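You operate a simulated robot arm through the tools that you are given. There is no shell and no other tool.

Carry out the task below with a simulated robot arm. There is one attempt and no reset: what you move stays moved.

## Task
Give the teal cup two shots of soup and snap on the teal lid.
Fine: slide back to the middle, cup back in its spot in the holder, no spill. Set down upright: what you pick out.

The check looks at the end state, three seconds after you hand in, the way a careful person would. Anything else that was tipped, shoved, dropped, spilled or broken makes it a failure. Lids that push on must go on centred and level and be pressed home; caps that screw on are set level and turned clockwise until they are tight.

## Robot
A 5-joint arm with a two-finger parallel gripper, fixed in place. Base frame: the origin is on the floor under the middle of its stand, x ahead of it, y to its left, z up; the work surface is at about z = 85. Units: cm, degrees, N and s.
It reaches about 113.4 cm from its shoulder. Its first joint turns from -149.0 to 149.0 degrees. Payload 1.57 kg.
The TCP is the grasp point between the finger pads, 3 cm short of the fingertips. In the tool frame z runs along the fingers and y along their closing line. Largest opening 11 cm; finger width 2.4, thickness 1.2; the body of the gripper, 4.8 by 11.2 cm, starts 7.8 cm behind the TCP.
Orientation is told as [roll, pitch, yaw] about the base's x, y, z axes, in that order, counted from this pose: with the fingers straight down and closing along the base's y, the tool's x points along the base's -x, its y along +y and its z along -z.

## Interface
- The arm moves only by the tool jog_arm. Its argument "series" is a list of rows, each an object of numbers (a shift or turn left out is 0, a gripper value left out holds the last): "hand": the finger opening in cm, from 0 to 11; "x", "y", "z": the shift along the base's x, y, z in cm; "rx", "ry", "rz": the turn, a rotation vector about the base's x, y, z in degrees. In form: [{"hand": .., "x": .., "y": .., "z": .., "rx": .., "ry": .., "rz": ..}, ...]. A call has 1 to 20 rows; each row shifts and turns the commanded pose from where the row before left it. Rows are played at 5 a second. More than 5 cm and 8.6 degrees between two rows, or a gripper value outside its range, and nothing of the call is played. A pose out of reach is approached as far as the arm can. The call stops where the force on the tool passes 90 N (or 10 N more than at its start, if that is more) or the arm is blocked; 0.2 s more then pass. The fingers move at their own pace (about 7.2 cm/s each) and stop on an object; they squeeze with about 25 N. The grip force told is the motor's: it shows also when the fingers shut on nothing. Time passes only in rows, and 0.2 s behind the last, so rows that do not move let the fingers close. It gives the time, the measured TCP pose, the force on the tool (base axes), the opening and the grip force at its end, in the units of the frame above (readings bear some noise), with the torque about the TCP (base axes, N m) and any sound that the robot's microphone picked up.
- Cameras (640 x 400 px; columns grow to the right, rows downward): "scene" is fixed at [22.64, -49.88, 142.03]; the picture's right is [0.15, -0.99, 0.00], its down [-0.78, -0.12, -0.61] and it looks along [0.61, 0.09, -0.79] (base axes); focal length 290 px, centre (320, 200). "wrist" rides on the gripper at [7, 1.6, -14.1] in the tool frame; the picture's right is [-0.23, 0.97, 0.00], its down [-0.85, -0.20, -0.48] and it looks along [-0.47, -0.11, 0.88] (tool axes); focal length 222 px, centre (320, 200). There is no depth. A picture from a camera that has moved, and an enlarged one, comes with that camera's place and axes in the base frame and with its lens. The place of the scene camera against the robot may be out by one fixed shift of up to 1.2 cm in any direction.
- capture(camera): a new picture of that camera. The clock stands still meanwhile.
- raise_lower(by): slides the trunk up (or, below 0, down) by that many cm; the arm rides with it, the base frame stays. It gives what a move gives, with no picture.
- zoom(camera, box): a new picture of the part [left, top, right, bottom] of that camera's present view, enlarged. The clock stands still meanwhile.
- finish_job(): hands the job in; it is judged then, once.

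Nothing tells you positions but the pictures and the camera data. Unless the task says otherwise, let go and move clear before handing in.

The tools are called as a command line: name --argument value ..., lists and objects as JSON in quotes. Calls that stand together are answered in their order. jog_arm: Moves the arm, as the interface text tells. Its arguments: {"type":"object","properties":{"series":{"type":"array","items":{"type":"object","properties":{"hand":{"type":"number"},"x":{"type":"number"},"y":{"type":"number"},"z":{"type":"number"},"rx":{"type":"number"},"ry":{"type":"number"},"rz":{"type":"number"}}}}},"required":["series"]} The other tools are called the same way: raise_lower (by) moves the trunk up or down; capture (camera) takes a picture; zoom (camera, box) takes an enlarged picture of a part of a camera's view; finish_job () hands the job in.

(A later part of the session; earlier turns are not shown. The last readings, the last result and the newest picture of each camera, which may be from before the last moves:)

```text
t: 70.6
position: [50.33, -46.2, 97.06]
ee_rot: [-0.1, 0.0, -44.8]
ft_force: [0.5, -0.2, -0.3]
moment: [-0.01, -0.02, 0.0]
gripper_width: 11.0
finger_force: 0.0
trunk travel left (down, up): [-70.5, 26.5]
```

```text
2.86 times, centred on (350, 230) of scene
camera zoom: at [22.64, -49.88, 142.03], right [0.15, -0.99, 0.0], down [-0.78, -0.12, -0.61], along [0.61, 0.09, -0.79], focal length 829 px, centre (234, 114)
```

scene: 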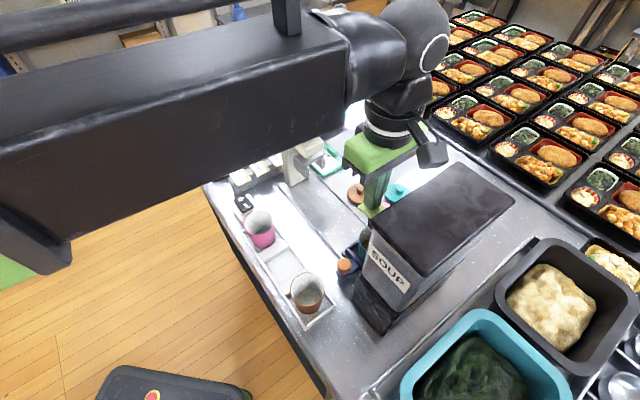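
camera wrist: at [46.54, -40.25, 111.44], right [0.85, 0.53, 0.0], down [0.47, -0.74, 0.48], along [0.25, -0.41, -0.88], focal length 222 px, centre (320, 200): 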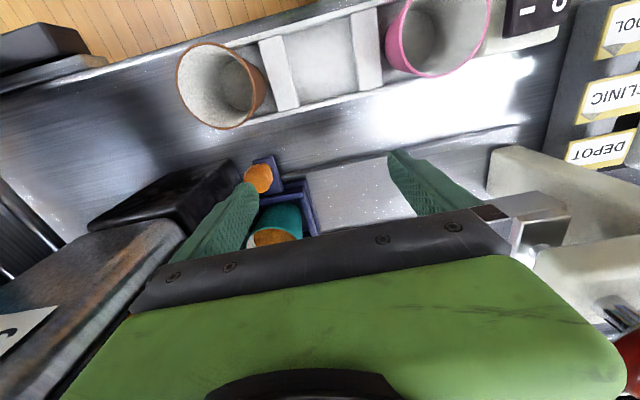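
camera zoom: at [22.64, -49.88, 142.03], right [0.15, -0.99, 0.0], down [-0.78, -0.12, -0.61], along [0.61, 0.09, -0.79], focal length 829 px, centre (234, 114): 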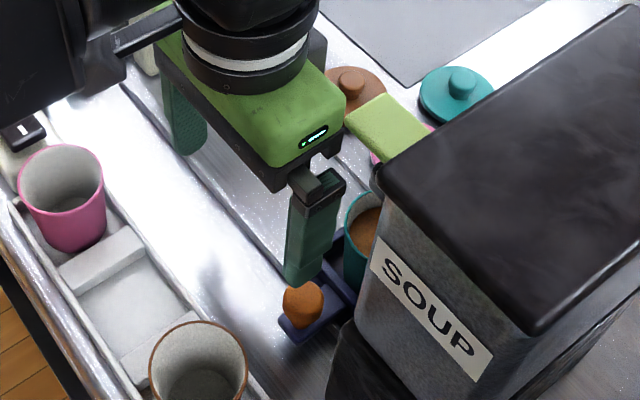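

jog_arm --series '[{"x": -0.7, "y": -0.7}, {"x": -0.7, "y": -0.7}, {"x": -0.6, "y": -0.6}, {}]'

capture --camera "wrist"

zoom --camera "scene" --box '[300, 190, 400, 290]'

```text
t: 71.6
position: [48.29, -48.2, 97.13]
ee_rot: [-0.1, 0.0, -44.7]
ft_force: [0.0, 0.0, 0.6]
moment: [-0.02, 0.02, -0.03]
gripper_width: 11.01
finger_force: 0.0
trunk travel left (down, up): [-70.5, 26.5]
```

```text
taken
camera wrist: at [44.63, -42.25, 111.44], right [0.85, 0.53, 0.0], down [0.47, -0.74, 0.48], along [0.25, -0.41, -0.88], focal length 222 px, centre (320, 200)
```

wrist: 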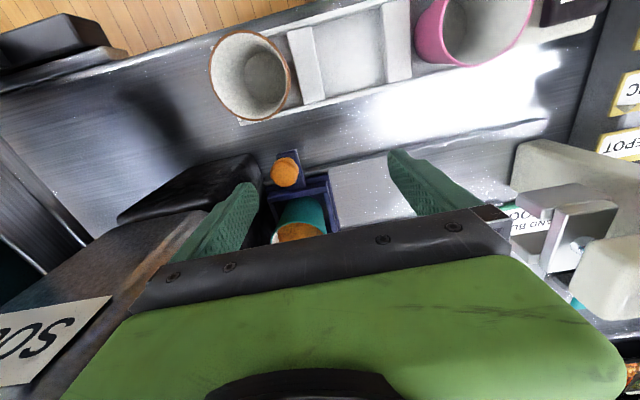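

```text
4.00 times, centred on (350, 240) of scene
camera zoom: at [22.64, -49.88, 142.03], right [0.15, -0.99, 0.0], down [-0.78, -0.12, -0.61], along [0.61, 0.09, -0.79], focal length 1160 px, centre (200, 40)
```

zoom: 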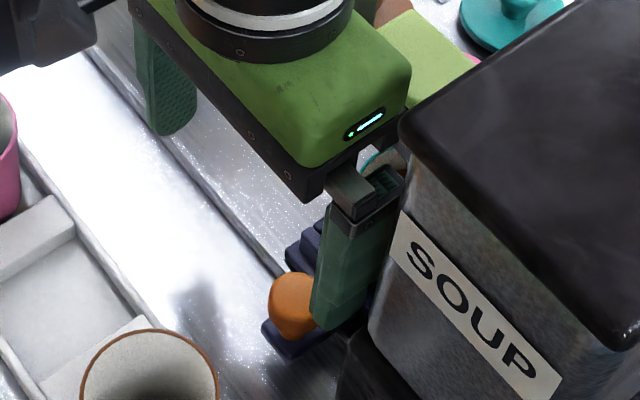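

raise_lower --by -3

raise_lower --by -2.5

capture --camera "wrist"

zoom --camera "scene" --box '[300, 190, 400, 290]'

```text
t: 72.3
position: [48.42, -48.28, 94.22]
ee_rot: [0.1, 0.0, -44.8]
ft_force: [-0.5, 0.4, 0.1]
moment: [-0.02, -0.03, 0.01]
gripper_width: 11.0
finger_force: 0.1
trunk travel left (down, up): [-67.5, 29.5]
```

```text
t: 73.0
position: [48.33, -48.37, 91.68]
ee_rot: [-0.1, 0.0, -44.7]
ft_force: [-0.3, -0.2, -0.9]
moment: [-0.04, -0.03, -0.01]
gripper_width: 10.99
finger_force: 0.1
trunk travel left (down, up): [-65.0, 32.0]
```

```text
taken
camera wrist: at [44.63, -42.25, 105.93], right [0.85, 0.53, 0.0], down [0.47, -0.74, 0.48], along [0.25, -0.41, -0.88], focal length 222 px, centre (320, 200)
```

wrist: 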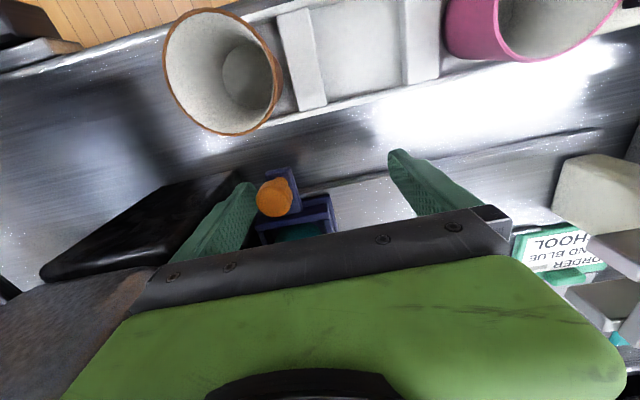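

```text
4.00 times, centred on (350, 240) of scene
camera zoom: at [22.64, -49.88, 142.03], right [0.15, -0.99, 0.0], down [-0.78, -0.12, -0.61], along [0.61, 0.09, -0.79], focal length 1160 px, centre (200, 40)
```

zoom: 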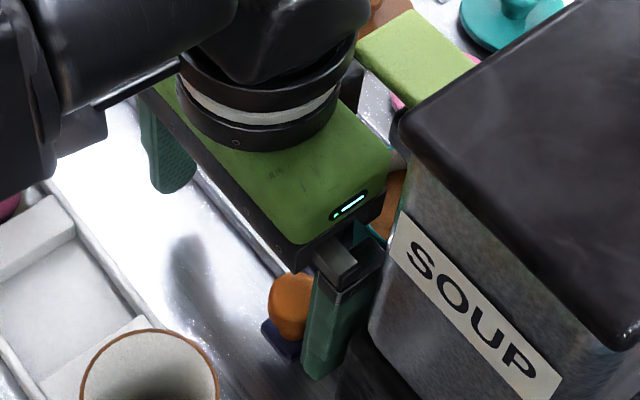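

The finger is seated between the knob and the dispenser with no contact force. I'll pull the slide back slowly with a gentle ramp so the soup doesn't slosh.

jog_arm --series '[{"x": 0.106, "y": 0.106}, {"x": 0.106, "y": 0.106}, {"x": 0.106, "y": 0.106}, {"x": 0.106, "y": 0.106}, {"x": 0.176, "y": 0.177}, {"x": 0.176, "y": 0.177}, {"x": 0.176, "y": 0.177}, {"x": 0.176, "y": 0.177}, {"x": 0.247, "y": 0.248}, {"x": 0.247, "y": 0.248}, {"x": 0.247, "y": 0.248}, {"x": 0.247, "y": 0.248}, {"x": 0.247, "y": 0.248}, {"x": 0.247, "y": 0.248}, {"x": 0.247, "y": 0.248}, {"x": 0.247, "y": 0.248}, {"x": 0.211, "y": 0.213}, {"x": 0.176, "y": 0.177}, {"x": 0.141, "y": 0.142}, {"x": 0.07, "y": 0.07}]'

capture --camera "wrist"

zoom --camera "scene" --box '[280, 160, 420, 290]'

```text
t: 77.2
position: [52.11, -44.4, 91.69]
ee_rot: [0.0, 0.1, -44.8]
ft_force: [-0.8, -0.3, -1.0]
moment: [0.01, 0.03, 0.01]
gripper_width: 11.02
finger_force: 0.0
trunk travel left (down, up): [-65.0, 32.0]
```

```text
taken
camera wrist: at [48.37, -38.5, 105.94], right [0.85, 0.53, 0.0], down [0.47, -0.74, 0.48], along [0.25, -0.41, -0.88], focal length 222 px, centre (320, 200)
```

wrist: 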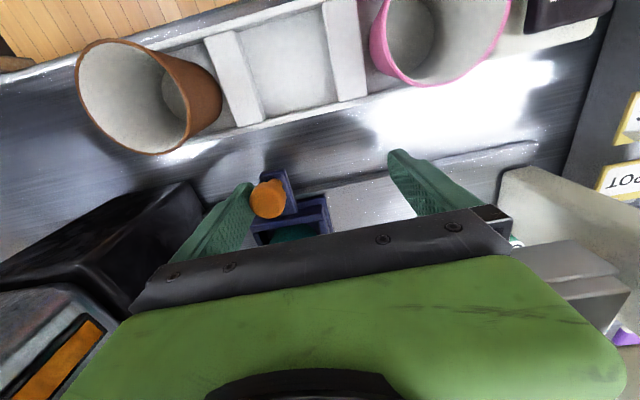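

```text
3.08 times, centred on (350, 225) of scene
camera zoom: at [22.64, -49.88, 142.03], right [0.15, -0.99, 0.0], down [-0.78, -0.12, -0.61], along [0.61, 0.09, -0.79], focal length 893 px, centre (228, 123)
```

zoom: 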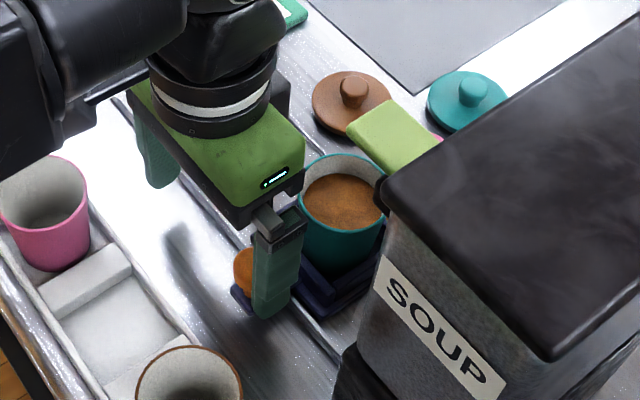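

The soup rides smoothly. I'll pull most of the remaining distance with the same ramp.

jog_arm --series '[{"x": 0.106, "y": 0.106}, {"x": 0.106, "y": 0.106}, {"x": 0.141, "y": 0.142}, {"x": 0.176, "y": 0.177}, {"x": 0.211, "y": 0.213}, {"x": 0.247, "y": 0.248}, {"x": 0.247, "y": 0.248}, {"x": 0.247, "y": 0.248}, {"x": 0.247, "y": 0.248}, {"x": 0.247, "y": 0.248}, {"x": 0.247, "y": 0.248}, {"x": 0.247, "y": 0.248}, {"x": 0.247, "y": 0.248}, {"x": 0.247, "y": 0.248}, {"x": 0.211, "y": 0.213}, {"x": 0.176, "y": 0.177}, {"x": 0.106, "y": 0.106}, {"x": 0.07, "y": 0.07}, {"x": 0.035, "y": 0.035}, {}]'

capture --camera "wrist"

zoom --camera "scene" --box '[260, 130, 420, 270]'

```text
t: 81.5
position: [55.75, -40.82, 91.63]
ee_rot: [0.0, 0.0, -44.8]
ft_force: [1.0, -0.2, 0.4]
moment: [-0.01, 0.02, -0.01]
gripper_width: 10.99
finger_force: 0.1
trunk travel left (down, up): [-65.0, 32.0]
```

```text
taken
camera wrist: at [52.0, -34.86, 105.94], right [0.85, 0.53, 0.0], down [0.47, -0.74, 0.48], along [0.25, -0.41, -0.88], focal length 222 px, centre (320, 200)
```

wrist: 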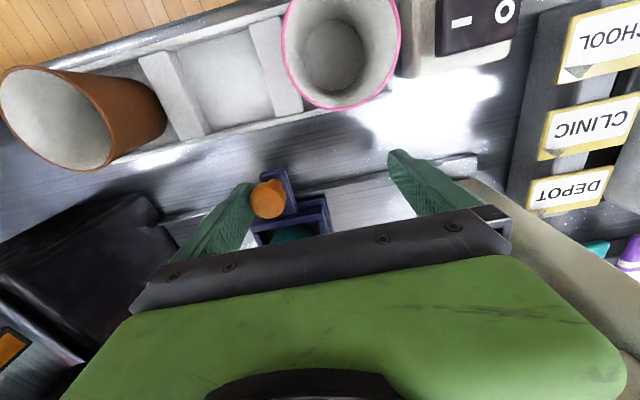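

```text
2.86 times, centred on (340, 200) of scene
camera zoom: at [22.64, -49.88, 142.03], right [0.15, -0.99, 0.0], down [-0.78, -0.12, -0.61], along [0.61, 0.09, -0.79], focal length 829 px, centre (263, 200)
```

zoom: 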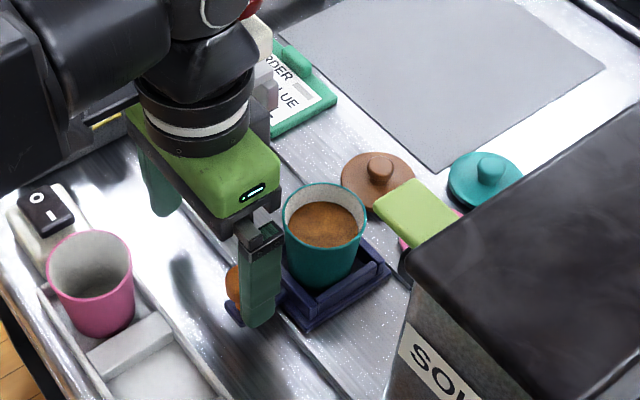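

About 0.5–0.7 cm remains to the original middle position. I'll nudge further and compare with the earlier reference picture.

jog_arm --series '[{"x": 0.07, "y": 0.07}, {"x": 0.106, "y": 0.106}, {"x": 0.106, "y": 0.106}, {"x": 0.07, "y": 0.07}, {"x": 0.035, "y": 0.035}, {}]'

zoom --camera "scene" --box '[260, 130, 420, 270]'

capture --camera "wrist"

```text
t: 82.8
position: [56.12, -40.4, 91.61]
ee_rot: [0.0, 0.0, -44.7]
ft_force: [0.3, 0.0, 0.2]
moment: [0.01, -0.01, -0.05]
gripper_width: 11.0
finger_force: 0.1
trunk travel left (down, up): [-65.0, 32.0]
```

```text
2.86 times, centred on (340, 200) of scene
camera zoom: at [22.64, -49.88, 142.03], right [0.15, -0.99, 0.0], down [-0.78, -0.12, -0.61], along [0.61, 0.09, -0.79], focal length 829 px, centre (263, 200)
```

zoom: 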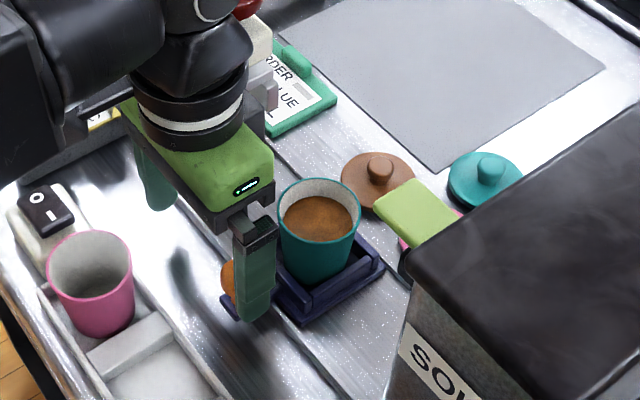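

```text
taken
camera wrist: at [52.4, -34.44, 105.94], right [0.85, 0.53, 0.0], down [0.47, -0.74, 0.48], along [0.25, -0.41, -0.88], focal length 222 px, centre (320, 200)
```

wrist: 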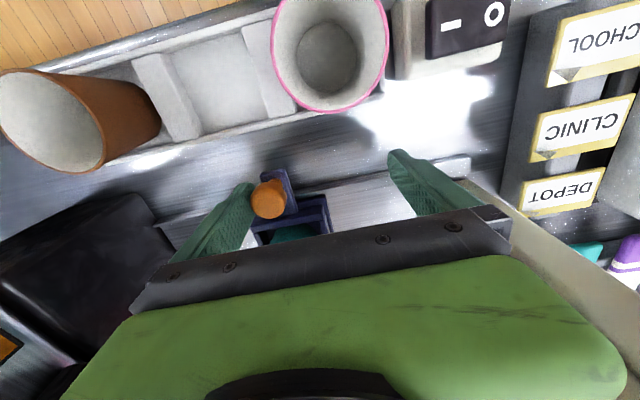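

The slide is back at its original middle position: the picture matches the reference. I'll back the finger off the knob, raise, narrow the fingers, and go to the teal lid.

jog_arm --series '[{"x": -0.2, "y": -0.2}, {"x": -0.15, "y": -0.15}, {}]'

raise_lower --by 15

jog_arm --series '[{"hand": 5, "x": 1, "y": -2}, {"x": 1.4, "y": -2.5}, {"x": 1.4, "y": -2.5}, {"x": 1.4, "y": -2.5}, {"x": 1.4, "y": -2.5}, {"x": 1.4, "y": -2.5}, {"x": 1.4, "y": -2.5}, {"x": 1.4, "y": -1.6}, {"x": 1.2, "y": -1.5}, {}]'

capture --camera "wrist"

capture --camera "scene"

```text
t: 83.7
position: [55.74, -40.69, 91.7]
ee_rot: [0.0, 0.0, -44.7]
ft_force: [0.3, -0.2, 0.0]
moment: [-0.01, -0.01, 0.01]
gripper_width: 10.98
finger_force: 0.1
trunk travel left (down, up): [-65.0, 32.0]
```

```text
t: 85.4
position: [55.78, -40.88, 106.52]
ee_rot: [0.0, -0.1, -44.7]
ft_force: [-0.4, -0.2, -0.5]
moment: [-0.02, 0.0, -0.02]
gripper_width: 10.97
finger_force: 0.0
trunk travel left (down, up): [-80.0, 17.0]
```

```text
t: 87.6
position: [67.68, -60.98, 106.6]
ee_rot: [0.0, 0.0, -44.9]
ft_force: [0.4, 0.3, -0.3]
moment: [0.01, -0.02, 0.0]
gripper_width: 5.01
finger_force: 0.0
trunk travel left (down, up): [-80.0, 17.0]
```

```text
taken
camera wrist: at [63.98, -54.99, 120.95], right [0.85, 0.53, 0.0], down [0.47, -0.74, 0.48], along [0.25, -0.41, -0.88], focal length 222 px, centre (320, 200)
```

wrist: 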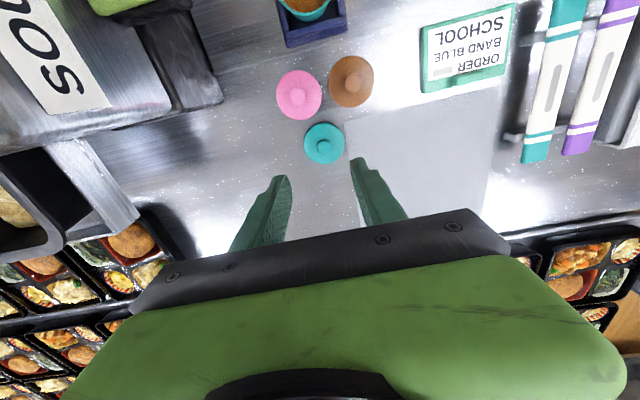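

```text
taken
```

scene: 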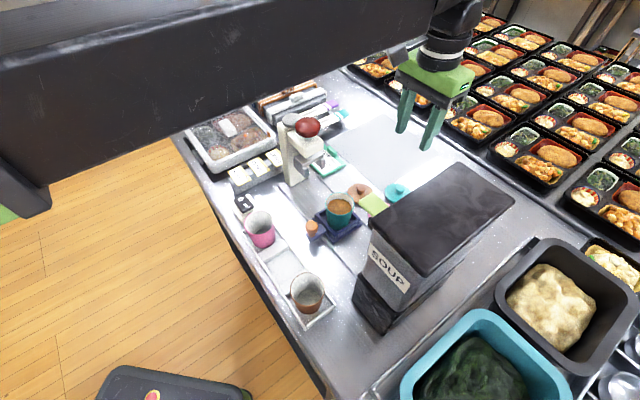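

zoom --camera "wrist" --box '[260, 40, 390, 180]'

zoom --camera "scene" --box '[330, 165, 430, 235]'

```text
2.86 times, centred on (325, 110) of wrist
camera zoom: at [63.98, -54.99, 120.95], right [0.85, 0.53, 0.0], down [0.47, -0.74, 0.48], along [0.25, -0.41, -0.88], focal length 635 px, centre (306, 457)
```

zoom: 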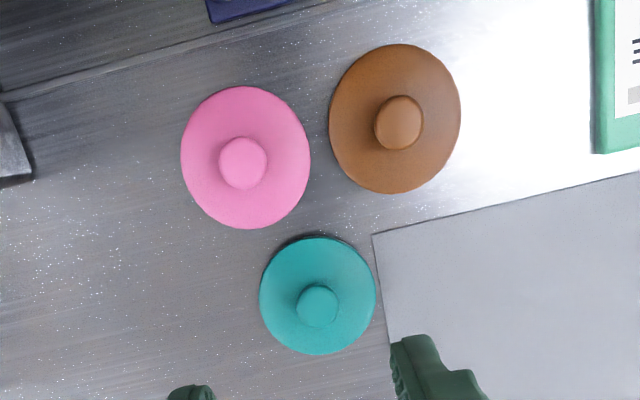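

```text
5.71 times, centred on (380, 200) of scene
camera zoom: at [22.64, -49.88, 142.03], right [0.15, -0.99, 0.0], down [-0.78, -0.12, -0.61], along [0.61, 0.09, -0.79], focal length 1658 px, centre (-23, 200)
```

zoom: 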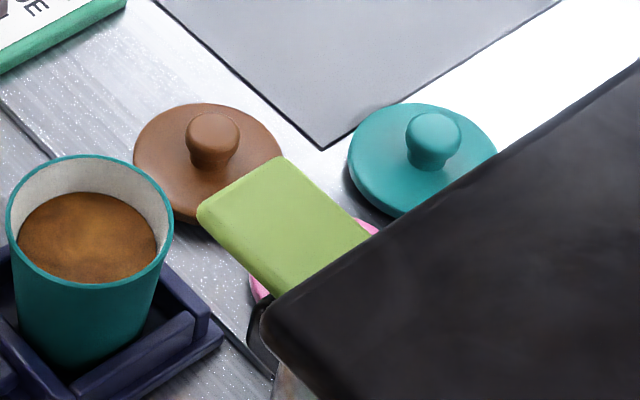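

The teal lid is centred at about (69.27,-62.26), with a mushroom knob about 2.3 cm wide topping out near z=88. I'll centre over it and lower partway to verify.

jog_arm --series '[{"x": 0.8, "y": -0.64}, {"x": 0.79, "y": -0.64}, {}]'

raise_lower --by -11

zoom --camera "wrist" --box '[240, 80, 400, 220]'

capture --camera "scene"

```text
t: 88.4
position: [69.32, -62.09, 106.6]
ee_rot: [0.0, 0.1, -44.9]
ft_force: [-0.4, -0.3, -0.5]
moment: [0.02, 0.0, 0.0]
gripper_width: 5.01
finger_force: 0.1
trunk travel left (down, up): [-80.0, 17.0]
```

```text
t: 89.8
position: [69.33, -62.12, 95.59]
ee_rot: [0.1, -0.1, -44.9]
ft_force: [0.6, -0.2, 0.7]
moment: [-0.02, 0.01, -0.02]
gripper_width: 5.02
finger_force: 0.0
trunk travel left (down, up): [-69.0, 28.0]
```

```text
2.86 times, centred on (320, 150) of wrist
camera zoom: at [65.5, -56.17, 109.94], right [0.85, 0.53, 0.0], down [0.47, -0.74, 0.48], along [0.25, -0.41, -0.88], focal length 635 px, centre (320, 343)
```

zoom: 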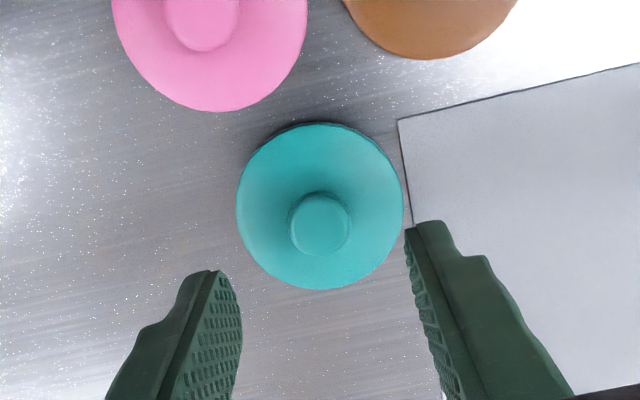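

```text
taken
```

scene: 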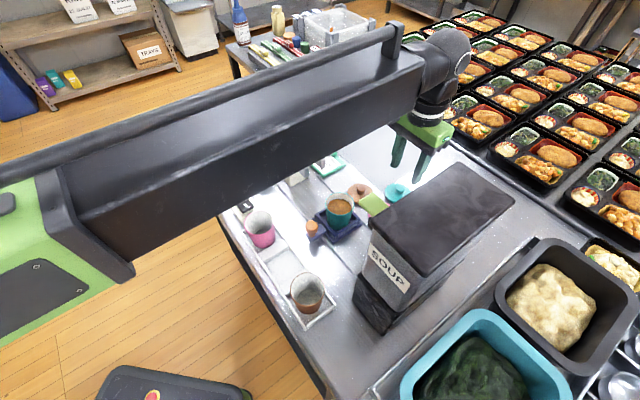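

The forearm beam passes close to the press's red knob as the arm gets lower, so I'll check that gap before descending further.

zoom --camera "scene" --box '[200, 60, 440, 220]'

capture --camera "wrist"

```text
2.50 times, centred on (320, 140) of scene
camera zoom: at [22.64, -49.88, 142.03], right [0.15, -0.99, 0.0], down [-0.78, -0.12, -0.61], along [0.61, 0.09, -0.79], focal length 725 px, centre (320, 350)
```

zoom: 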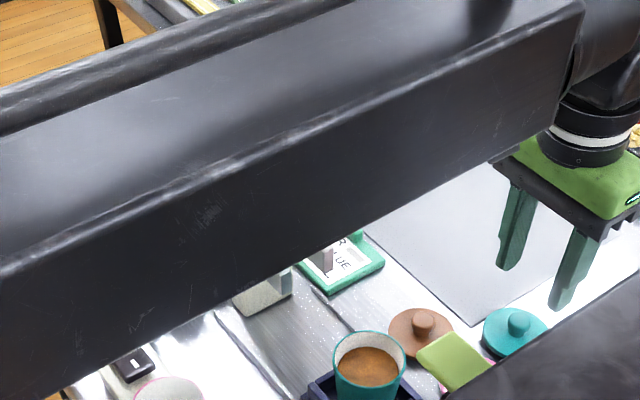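

```text
taken
camera wrist: at [65.5, -56.17, 109.94], right [0.85, 0.53, 0.0], down [0.47, -0.74, 0.48], along [0.25, -0.41, -0.88], focal length 222 px, centre (320, 200)
```

wrist: 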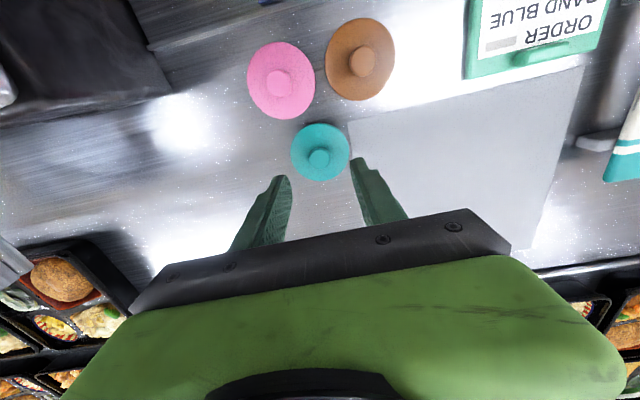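

Working through the geometry, the beam stays about 6 cm to the side of the press knob, so going lower is safe. I'll make a tiny alignment correction and descend to just above the lid plate.

jog_arm --series '[{"x": -0.06, "y": 0.1}, {}]'

raise_lower --by -5

zoom --camera "wrist" --box '[240, 110, 400, 230]'

zoom --camera "scene" --box '[360, 120, 460, 210]'

```text
t: 90.4
position: [69.29, -62.0, 95.69]
ee_rot: [0.0, -0.1, -44.7]
ft_force: [-0.2, -0.1, 0.2]
moment: [0.03, 0.03, -0.01]
gripper_width: 4.99
finger_force: 0.0
trunk travel left (down, up): [-69.0, 28.0]
```

```text
t: 91.3
position: [69.22, -61.96, 90.57]
ee_rot: [0.0, 0.0, -44.8]
ft_force: [-0.3, -0.4, -0.1]
moment: [-0.02, 0.03, 0.02]
gripper_width: 5.0
finger_force: 0.1
trunk travel left (down, up): [-64.0, 33.0]
```

```text
3.33 times, centred on (320, 170) of wrist
camera zoom: at [65.45, -56.06, 104.94], right [0.85, 0.53, 0.0], down [0.47, -0.74, 0.48], along [0.25, -0.41, -0.88], focal length 740 px, centre (320, 300)
```

zoom: 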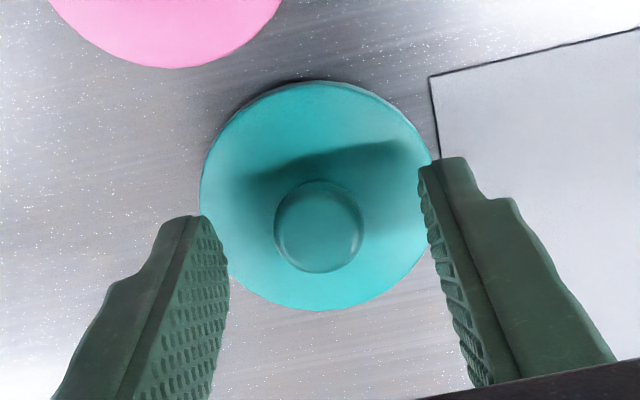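

```text
4.44 times, centred on (410, 165) of scene
camera zoom: at [22.64, -49.88, 142.03], right [0.15, -0.99, 0.0], down [-0.78, -0.12, -0.61], along [0.61, 0.09, -0.79], focal length 1289 px, centre (-80, 356)
```

zoom: 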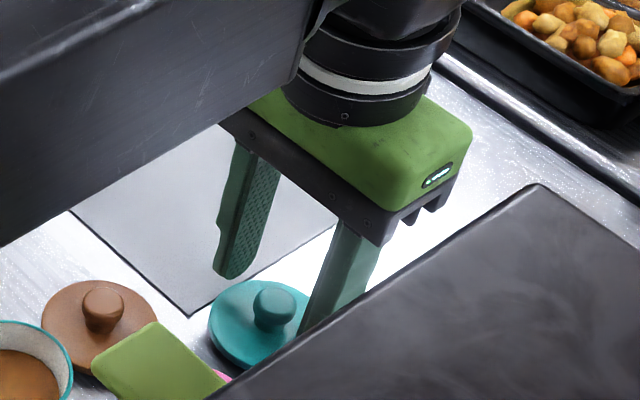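

Aligned. I'll lower the last bit and close on the lid's knob.

raise_lower --by -1.0

jog_arm --series '[{"hand": 3}, {"hand": 1.2}, {}, {}, {}, {}]'

zoom --camera "wrist" --box '[240, 110, 400, 230]'

```text
t: 91.9
position: [69.29, -61.97, 89.7]
ee_rot: [0.0, 0.1, -44.8]
ft_force: [0.5, 0.6, -0.3]
moment: [0.01, 0.02, 0.01]
gripper_width: 5.03
finger_force: 0.1
trunk travel left (down, up): [-63.0, 34.0]
```

```text
t: 93.3
position: [69.26, -62.01, 89.7]
ee_rot: [0.1, -0.1, -44.7]
ft_force: [-1.3, 0.2, 0.5]
moment: [-0.04, -0.01, 0.03]
gripper_width: 1.84
finger_force: 25.2
trunk travel left (down, up): [-63.0, 34.0]
```

```text
3.33 times, centred on (320, 170) of wrist
camera zoom: at [65.46, -56.07, 103.93], right [0.85, 0.53, 0.0], down [0.47, -0.74, 0.48], along [0.25, -0.41, -0.88], focal length 740 px, centre (320, 300)
```

zoom: 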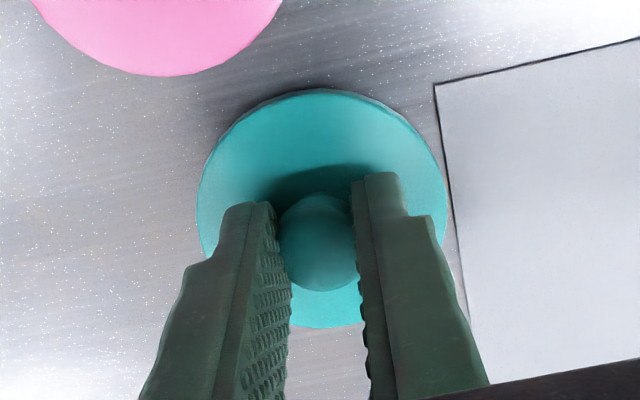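

I've gripped the lid knob at width 1.84. I'll lift and check that the lid hangs level.

raise_lower --by 3

raise_lower --by 13

capture --camera "wrist"

zoom --camera "scene" --box '[340, 80, 480, 220]'

```text
t: 94.1
position: [69.27, -62.01, 92.66]
ee_rot: [-0.1, 0.0, -44.8]
ft_force: [0.5, 1.1, 0.3]
moment: [-0.01, 0.02, 0.0]
gripper_width: 1.83
finger_force: 25.9
trunk travel left (down, up): [-66.0, 31.0]
```

```text
t: 95.7
position: [69.37, -62.03, 105.68]
ee_rot: [-0.1, -0.1, -44.8]
ft_force: [-0.4, 0.1, -0.4]
moment: [-0.03, 0.0, 0.03]
gripper_width: 1.85
finger_force: 24.9
trunk travel left (down, up): [-79.0, 18.0]
```

```text
taken
camera wrist: at [65.46, -56.07, 119.93], right [0.85, 0.53, 0.0], down [0.47, -0.74, 0.48], along [0.25, -0.41, -0.88], focal length 222 px, centre (320, 200)
```

wrist: 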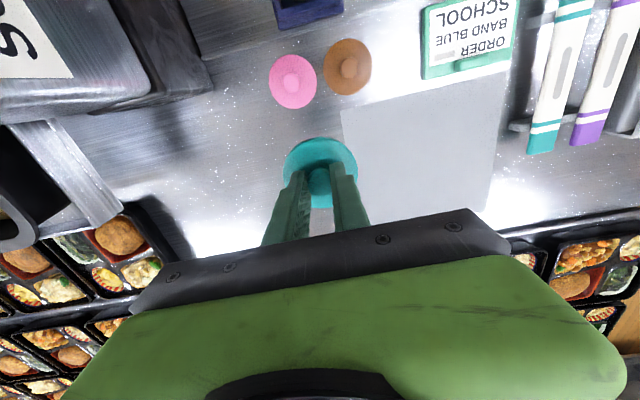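

```text
2.86 times, centred on (410, 150) of scene
camera zoom: at [22.64, -49.88, 142.03], right [0.15, -0.99, 0.0], down [-0.78, -0.12, -0.61], along [0.61, 0.09, -0.79], focal length 829 px, centre (63, 343)
```

zoom: 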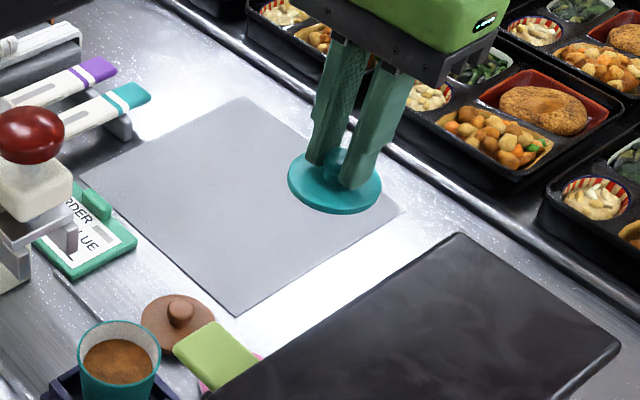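

The lid is level in the grip. I'll bring the camera over the cup first to measure the cup centre precisely before lidding.

jog_arm --series '[{"x": -1.5, "y": 2.1}, {"x": -1.5, "y": 2.1}, {"x": -1.5, "y": 2.1}, {"x": -1.5, "y": 2.2}, {}]'

zoom --camera "wrist" --box '[200, 0, 440, 150]'

capture --camera "wrist"

```text
t: 96.8
position: [63.21, -53.58, 105.54]
ee_rot: [0.0, 0.0, -44.8]
ft_force: [1.2, -0.3, 0.4]
moment: [-0.05, 0.05, 0.0]
gripper_width: 1.84
finger_force: 25.4
trunk travel left (down, up): [-79.0, 18.0]
```

```text
2.67 times, centred on (320, 75) of wrist
camera zoom: at [59.52, -47.64, 119.93], right [0.85, 0.53, 0.0], down [0.47, -0.74, 0.48], along [0.25, -0.41, -0.88], focal length 592 px, centre (320, 533)
```

zoom: 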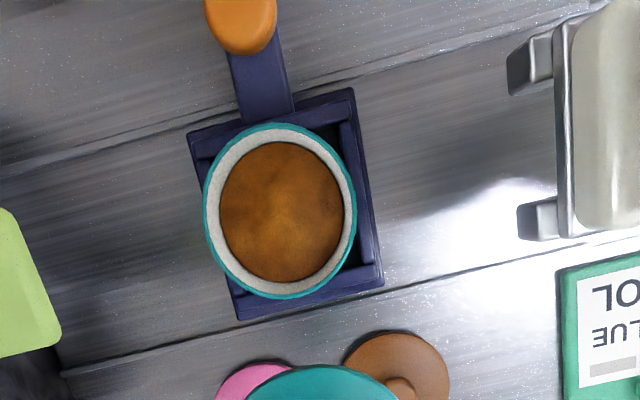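

```text
taken
camera wrist: at [59.52, -47.64, 119.93], right [0.85, 0.53, 0.0], down [0.47, -0.74, 0.48], along [0.25, -0.41, -0.88], focal length 222 px, centre (320, 200)
```

wrist: 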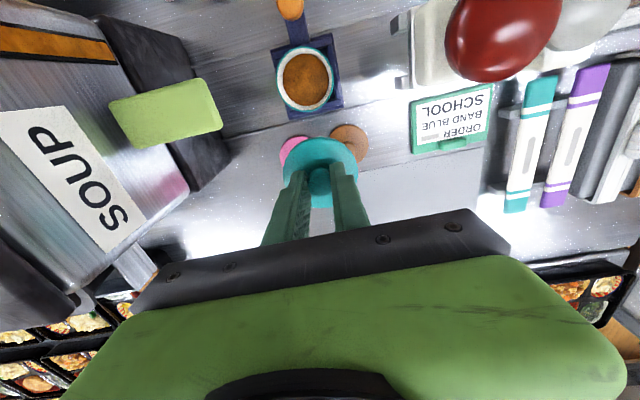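

zoom --camera "wrist" --box '[260, 120, 380, 220]'

```text
4.00 times, centred on (320, 170) of wrist
camera zoom: at [59.52, -47.64, 119.93], right [0.85, 0.53, 0.0], down [0.47, -0.74, 0.48], along [0.25, -0.41, -0.88], focal length 888 px, centre (320, 320)
```

zoom: 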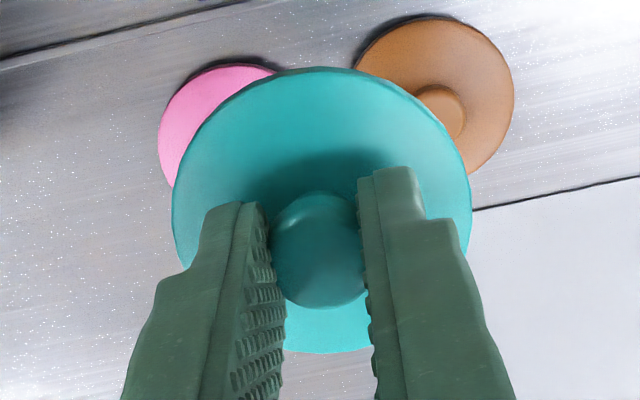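

Measuring lid and cup in the same picture gives a needed displacement of about (-5.13, +5.16). I'll move over the cup and check alignment before lowering.

jog_arm --series '[{"x": -1.3, "y": 1.3}, {"x": -1.3, "y": 1.3}, {"x": -1.3, "y": 1.3}, {"x": -1.23, "y": 1.26}, {}]'

raise_lower --by -5

zoom --camera "wrist" --box '[240, 100, 400, 220]'

zoom --camera "scene" --box '[290, 140, 390, 250]'

```text
t: 98.0
position: [58.29, -48.43, 105.65]
ee_rot: [0.0, 0.0, -44.9]
ft_force: [0.0, 0.2, 0.1]
moment: [0.0, -0.03, -0.01]
gripper_width: 1.83
finger_force: 24.9
trunk travel left (down, up): [-79.0, 18.0]
```

```text
t: 99.0
position: [58.17, -48.4, 100.57]
ee_rot: [0.0, 0.0, -44.8]
ft_force: [-0.3, 0.4, -0.1]
moment: [-0.01, 0.01, 0.02]
gripper_width: 1.84
finger_force: 25.4
trunk travel left (down, up): [-74.0, 23.0]
```

```text
3.33 times, centred on (320, 160) of wrist
camera zoom: at [54.41, -42.49, 114.94], right [0.85, 0.53, 0.0], down [0.47, -0.74, 0.48], along [0.25, -0.41, -0.88], focal length 740 px, centre (320, 333)
```

zoom: 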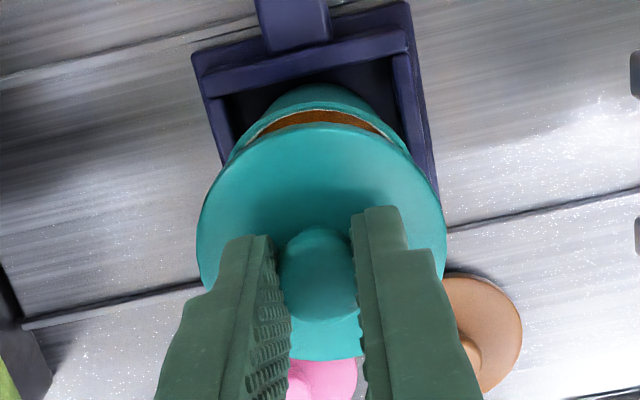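

```text
3.64 times, centred on (340, 195) of scene
camera zoom: at [22.64, -49.88, 142.03], right [0.15, -0.99, 0.0], down [-0.78, -0.12, -0.61], along [0.61, 0.09, -0.79], focal length 1055 px, centre (247, 218)
```

zoom: 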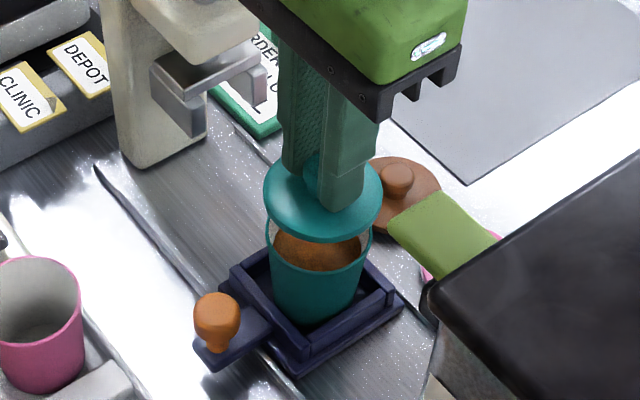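

Lid and cup line up within about 0.1 cm in both cameras. I'll lower in small steps until the lid touches, then press it home.

raise_lower --by -1.8

raise_lower --by -0.4

raise_lower --by -0.3

zoom --camera "scene" --box '[300, 160, 380, 240]'

zoom --camera "wrist" --box '[240, 100, 400, 220]'

```text
t: 99.6
position: [58.13, -48.44, 98.83]
ee_rot: [0.1, 0.0, -44.8]
ft_force: [-0.5, 0.2, 0.6]
moment: [-0.01, 0.02, -0.01]
gripper_width: 1.85
finger_force: 25.0
trunk travel left (down, up): [-72.2, 24.8]
```

```text
t: 100.2
position: [58.15, -48.46, 98.47]
ee_rot: [0.0, -0.1, -44.8]
ft_force: [-0.7, 0.2, -0.1]
moment: [-0.04, 0.03, 0.02]
gripper_width: 1.85
finger_force: 25.2
trunk travel left (down, up): [-71.8, 25.2]
```

```text
t: 100.7
position: [58.26, -48.52, 98.19]
ee_rot: [0.1, 0.0, -44.8]
ft_force: [-0.2, -0.3, -1.0]
moment: [-0.01, 0.0, -0.03]
gripper_width: 1.84
finger_force: 25.0
trunk travel left (down, up): [-71.5, 25.5]
```

```text
5.00 times, centred on (340, 200) of scene
camera zoom: at [22.64, -49.88, 142.03], right [0.15, -0.99, 0.0], down [-0.78, -0.12, -0.61], along [0.61, 0.09, -0.79], focal length 1451 px, centre (220, 200)
```

zoom: 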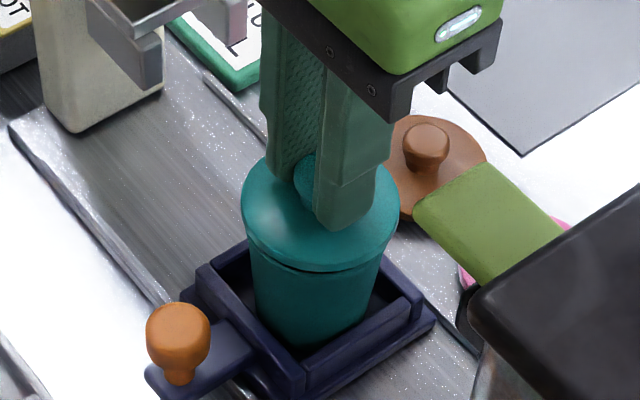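

```text
3.33 times, centred on (320, 160) of wrist
camera zoom: at [54.42, -42.49, 112.44], right [0.85, 0.53, 0.0], down [0.47, -0.74, 0.48], along [0.25, -0.41, -0.88], focal length 740 px, centre (320, 333)
```

zoom: 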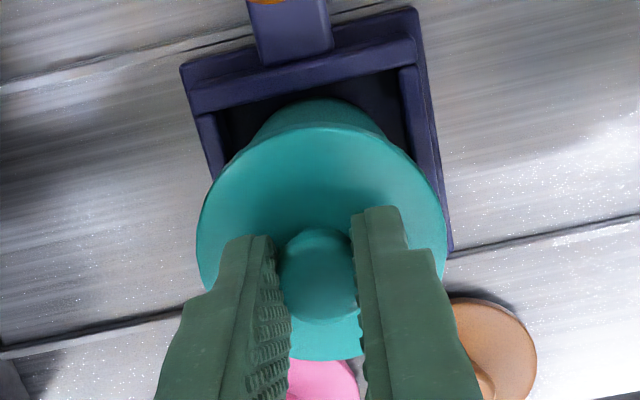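

raise_lower --by -0.3

raise_lower --by -0.3

```text
t: 101.2
position: [58.24, -48.4, 97.67]
ee_rot: [0.0, 0.0, -44.8]
ft_force: [0.1, -0.7, -0.2]
moment: [0.0, 0.01, -0.03]
gripper_width: 1.85
finger_force: 25.1
trunk travel left (down, up): [-71.2, 25.8]
```

```text
t: 101.7
position: [58.13, -48.45, 97.68]
ee_rot: [0.0, 0.1, -44.8]
ft_force: [-1.3, 1.5, 2.4]
moment: [0.05, 0.1, -0.04]
gripper_width: 1.84
finger_force: 24.6
trunk travel left (down, up): [-70.9, 26.1]
heard: snap
```

I heard a snap. I'll press slightly more to make sure it's fully home, then look.

raise_lower --by -0.2

zoom --camera "scene" --box '[300, 160, 380, 240]'

zoom --camera "wrist" --box '[240, 100, 400, 220]'

```text
t: 102.2
position: [58.18, -48.41, 97.47]
ee_rot: [0.0, -0.1, -44.8]
ft_force: [3.4, -3.9, 27.3]
moment: [-0.17, -0.2, -0.03]
gripper_width: 1.83
finger_force: 24.7
trunk travel left (down, up): [-70.7, 26.3]
```

```text
5.00 times, centred on (340, 200) of scene
camera zoom: at [22.64, -49.88, 142.03], right [0.15, -0.99, 0.0], down [-0.78, -0.12, -0.61], along [0.61, 0.09, -0.79], focal length 1451 px, centre (220, 200)
```

zoom: 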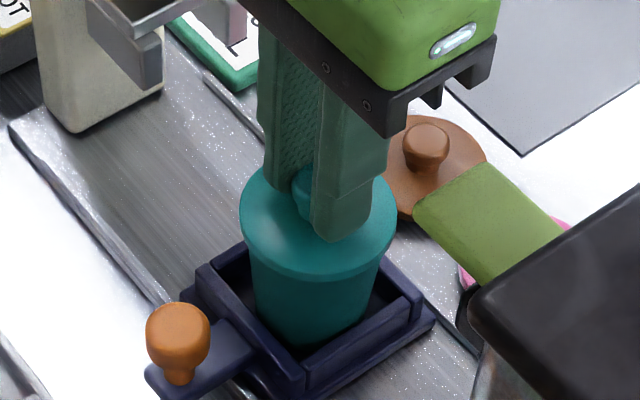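

```text
3.33 times, centred on (320, 160) of wrist
camera zoom: at [54.3, -42.4, 111.79], right [0.85, 0.53, 0.0], down [0.47, -0.74, 0.48], along [0.26, -0.41, -0.88], focal length 740 px, centre (320, 333)
```

zoom: 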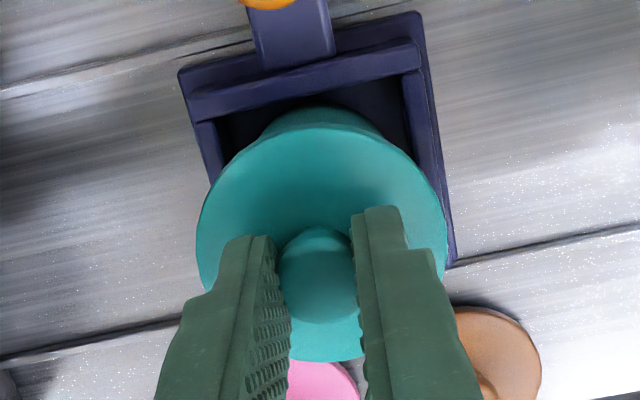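

The lid is seated flush after a 27 N press. I'll relieve the force and do a small test lift by the knob to see whether lid and cup hold together.

raise_lower --by 0.3

raise_lower --by 0.8

zoom --camera "scene" --box '[300, 160, 380, 240]'

zoom --camera "wrist" --box '[240, 80, 400, 200]'

```text
t: 102.8
position: [58.1, -48.37, 97.71]
ee_rot: [0.0, 0.0, -44.8]
ft_force: [-0.5, 0.1, -0.7]
moment: [-0.01, 0.03, 0.03]
gripper_width: 1.84
finger_force: 24.4
trunk travel left (down, up): [-71.0, 26.0]
```

```text
t: 103.3
position: [58.2, -48.36, 98.33]
ee_rot: [0.0, 0.0, -44.7]
ft_force: [-0.1, 0.7, -1.3]
moment: [0.01, -0.01, 0.01]
gripper_width: 1.84
finger_force: 25.3
trunk travel left (down, up): [-71.8, 25.2]
```

```text
5.00 times, centred on (340, 200) of scene
camera zoom: at [22.64, -49.88, 142.03], right [0.15, -0.99, 0.0], down [-0.78, -0.12, -0.61], along [0.61, 0.09, -0.79], focal length 1451 px, centre (220, 200)
```

zoom: 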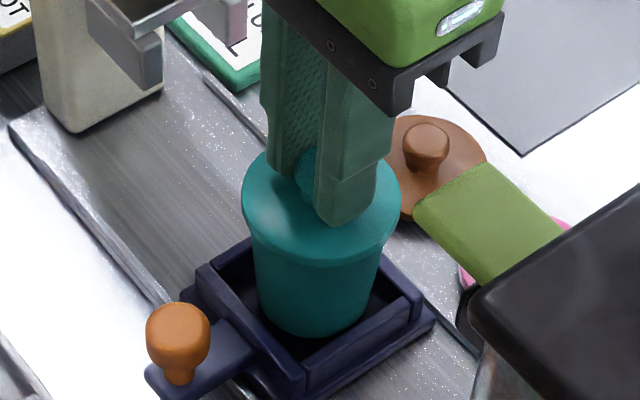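

```text
3.33 times, centred on (320, 140) of wrist
camera zoom: at [54.43, -42.5, 112.73], right [0.85, 0.53, 0.0], down [0.47, -0.74, 0.48], along [0.25, -0.41, -0.88], focal length 740 px, centre (320, 400)
```

zoom: 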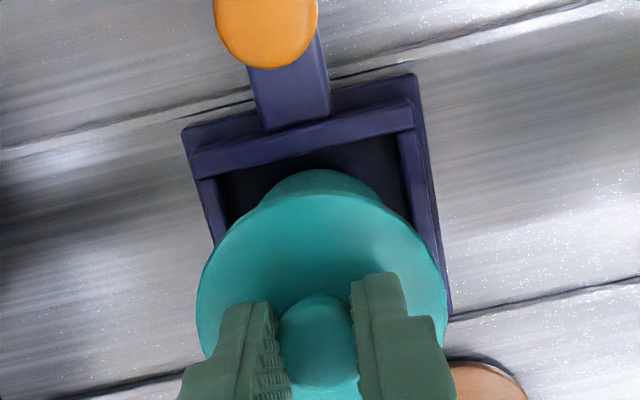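

Lid and cup lift together, so the snap holds. I'll raise enough to clear the slide knob and carry the cup slowly to its holder spot.

raise_lower --by 3

raise_lower --by 4.5

jog_arm --series '[{"x": -0.4, "y": 0.3}, {"x": -0.8, "y": 0.62}, {"x": -1.0, "y": 0.78}, {"x": -1.0, "y": 0.78}, {"x": -1.0, "y": 0.78}, {"x": -1.0, "y": 0.78}, {"x": -1.0, "y": 0.78}, {"x": -1.0, "y": 0.78}, {"x": -1.0, "y": 0.78}, {"x": -1.0, "y": 0.78}, {"x": -1.0, "y": 0.78}, {"x": -0.8, "y": 0.62}, {"x": -0.7, "y": 0.54}, {"x": -0.4, "y": 0.3}, {"x": -0.12, "y": 0.06}, {}]'

capture --camera "wrist"

zoom --camera "scene" --box '[220, 150, 400, 320]'

```text
t: 104.1
position: [58.16, -48.46, 101.45]
ee_rot: [0.0, 0.1, -44.8]
ft_force: [-0.5, 0.7, -1.8]
moment: [-0.02, -0.01, 0.0]
gripper_width: 1.83
finger_force: 25.1
trunk travel left (down, up): [-74.8, 22.2]
```

```text
t: 105.0
position: [58.18, -48.55, 105.96]
ee_rot: [0.0, 0.0, -44.9]
ft_force: [-0.3, 0.1, -1.2]
moment: [0.01, 0.05, 0.04]
gripper_width: 1.85
finger_force: 25.0
trunk travel left (down, up): [-79.3, 17.7]
```

```text
t: 108.3
position: [45.9, -38.87, 105.97]
ee_rot: [0.0, 0.1, -44.7]
ft_force: [0.1, 0.1, -2.3]
moment: [0.01, 0.03, -0.02]
gripper_width: 1.87
finger_force: 25.2
trunk travel left (down, up): [-79.3, 17.7]
```

```text
taken
camera wrist: at [42.17, -33.04, 120.23], right [0.85, 0.53, 0.0], down [0.47, -0.74, 0.48], along [0.25, -0.41, -0.88], focal length 222 px, centre (320, 200)
```

wrist: 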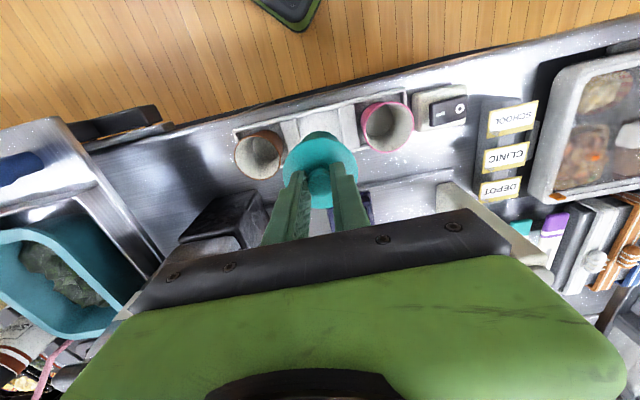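

```text
2.35 times, centred on (310, 235) of scene
camera zoom: at [22.64, -49.88, 142.03], right [0.15, -0.99, 0.0], down [-0.78, -0.12, -0.61], along [0.61, 0.09, -0.79], focal length 683 px, centre (344, 118)
```

zoom: 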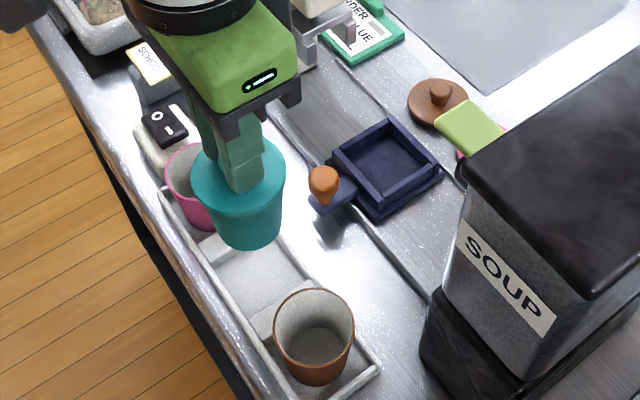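

The cup hangs level over its holder slot and the tray is clean. I'll make a small alignment correction and lower partway to check.

jog_arm --series '[{"x": -0.1, "y": 0.1}, {}]'

raise_lower --by -5.5

capture --camera "wrist"

zoom --camera "wrist" --box '[220, 70, 420, 210]'

zoom --camera "scene" --box '[230, 190, 350, 310]'

```text
t: 109.0
position: [45.77, -38.88, 106.08]
ee_rot: [0.0, 0.0, -44.8]
ft_force: [0.2, -0.3, -0.4]
moment: [-0.01, 0.01, -0.03]
gripper_width: 1.84
finger_force: 24.8
trunk travel left (down, up): [-79.3, 17.7]
```

```text
t: 109.9
position: [45.83, -39.0, 100.38]
ee_rot: [-0.1, 0.0, -44.7]
ft_force: [0.4, 0.5, -1.6]
moment: [0.0, 0.0, 0.03]
gripper_width: 1.82
finger_force: 25.7
trunk travel left (down, up): [-73.8, 23.2]
```

```text
taken
camera wrist: at [42.08, -32.92, 114.73], right [0.85, 0.53, 0.0], down [0.47, -0.74, 0.48], along [0.25, -0.41, -0.88], focal length 222 px, centre (320, 200)
```

wrist: 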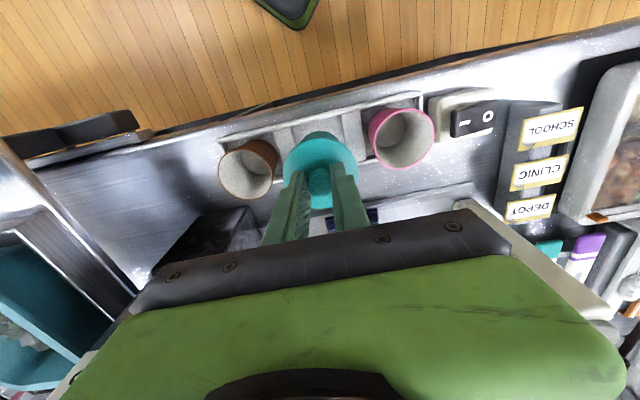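

```text
2.86 times, centred on (320, 140) of wrist
camera zoom: at [42.08, -32.92, 114.73], right [0.85, 0.53, 0.0], down [0.47, -0.74, 0.48], along [0.25, -0.41, -0.88], focal length 635 px, centre (320, 371)
```

zoom: 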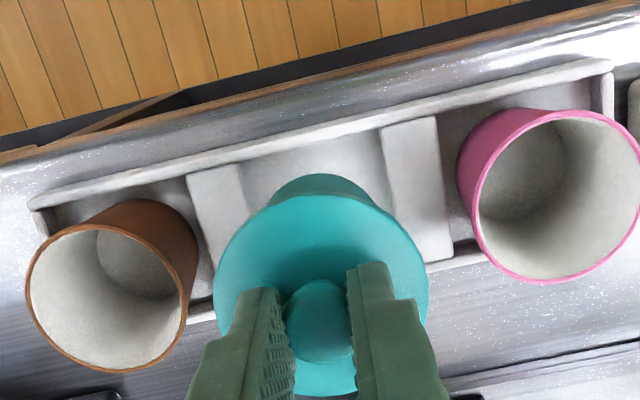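

```text
3.33 times, centred on (290, 250) of scene
camera zoom: at [22.64, -49.88, 142.03], right [0.15, -0.99, 0.0], down [-0.78, -0.12, -0.61], along [0.61, 0.09, -0.79], focal length 967 px, centre (420, 33)
```

zoom: 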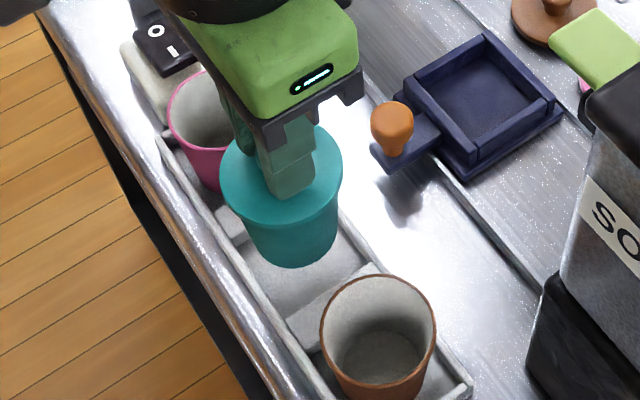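

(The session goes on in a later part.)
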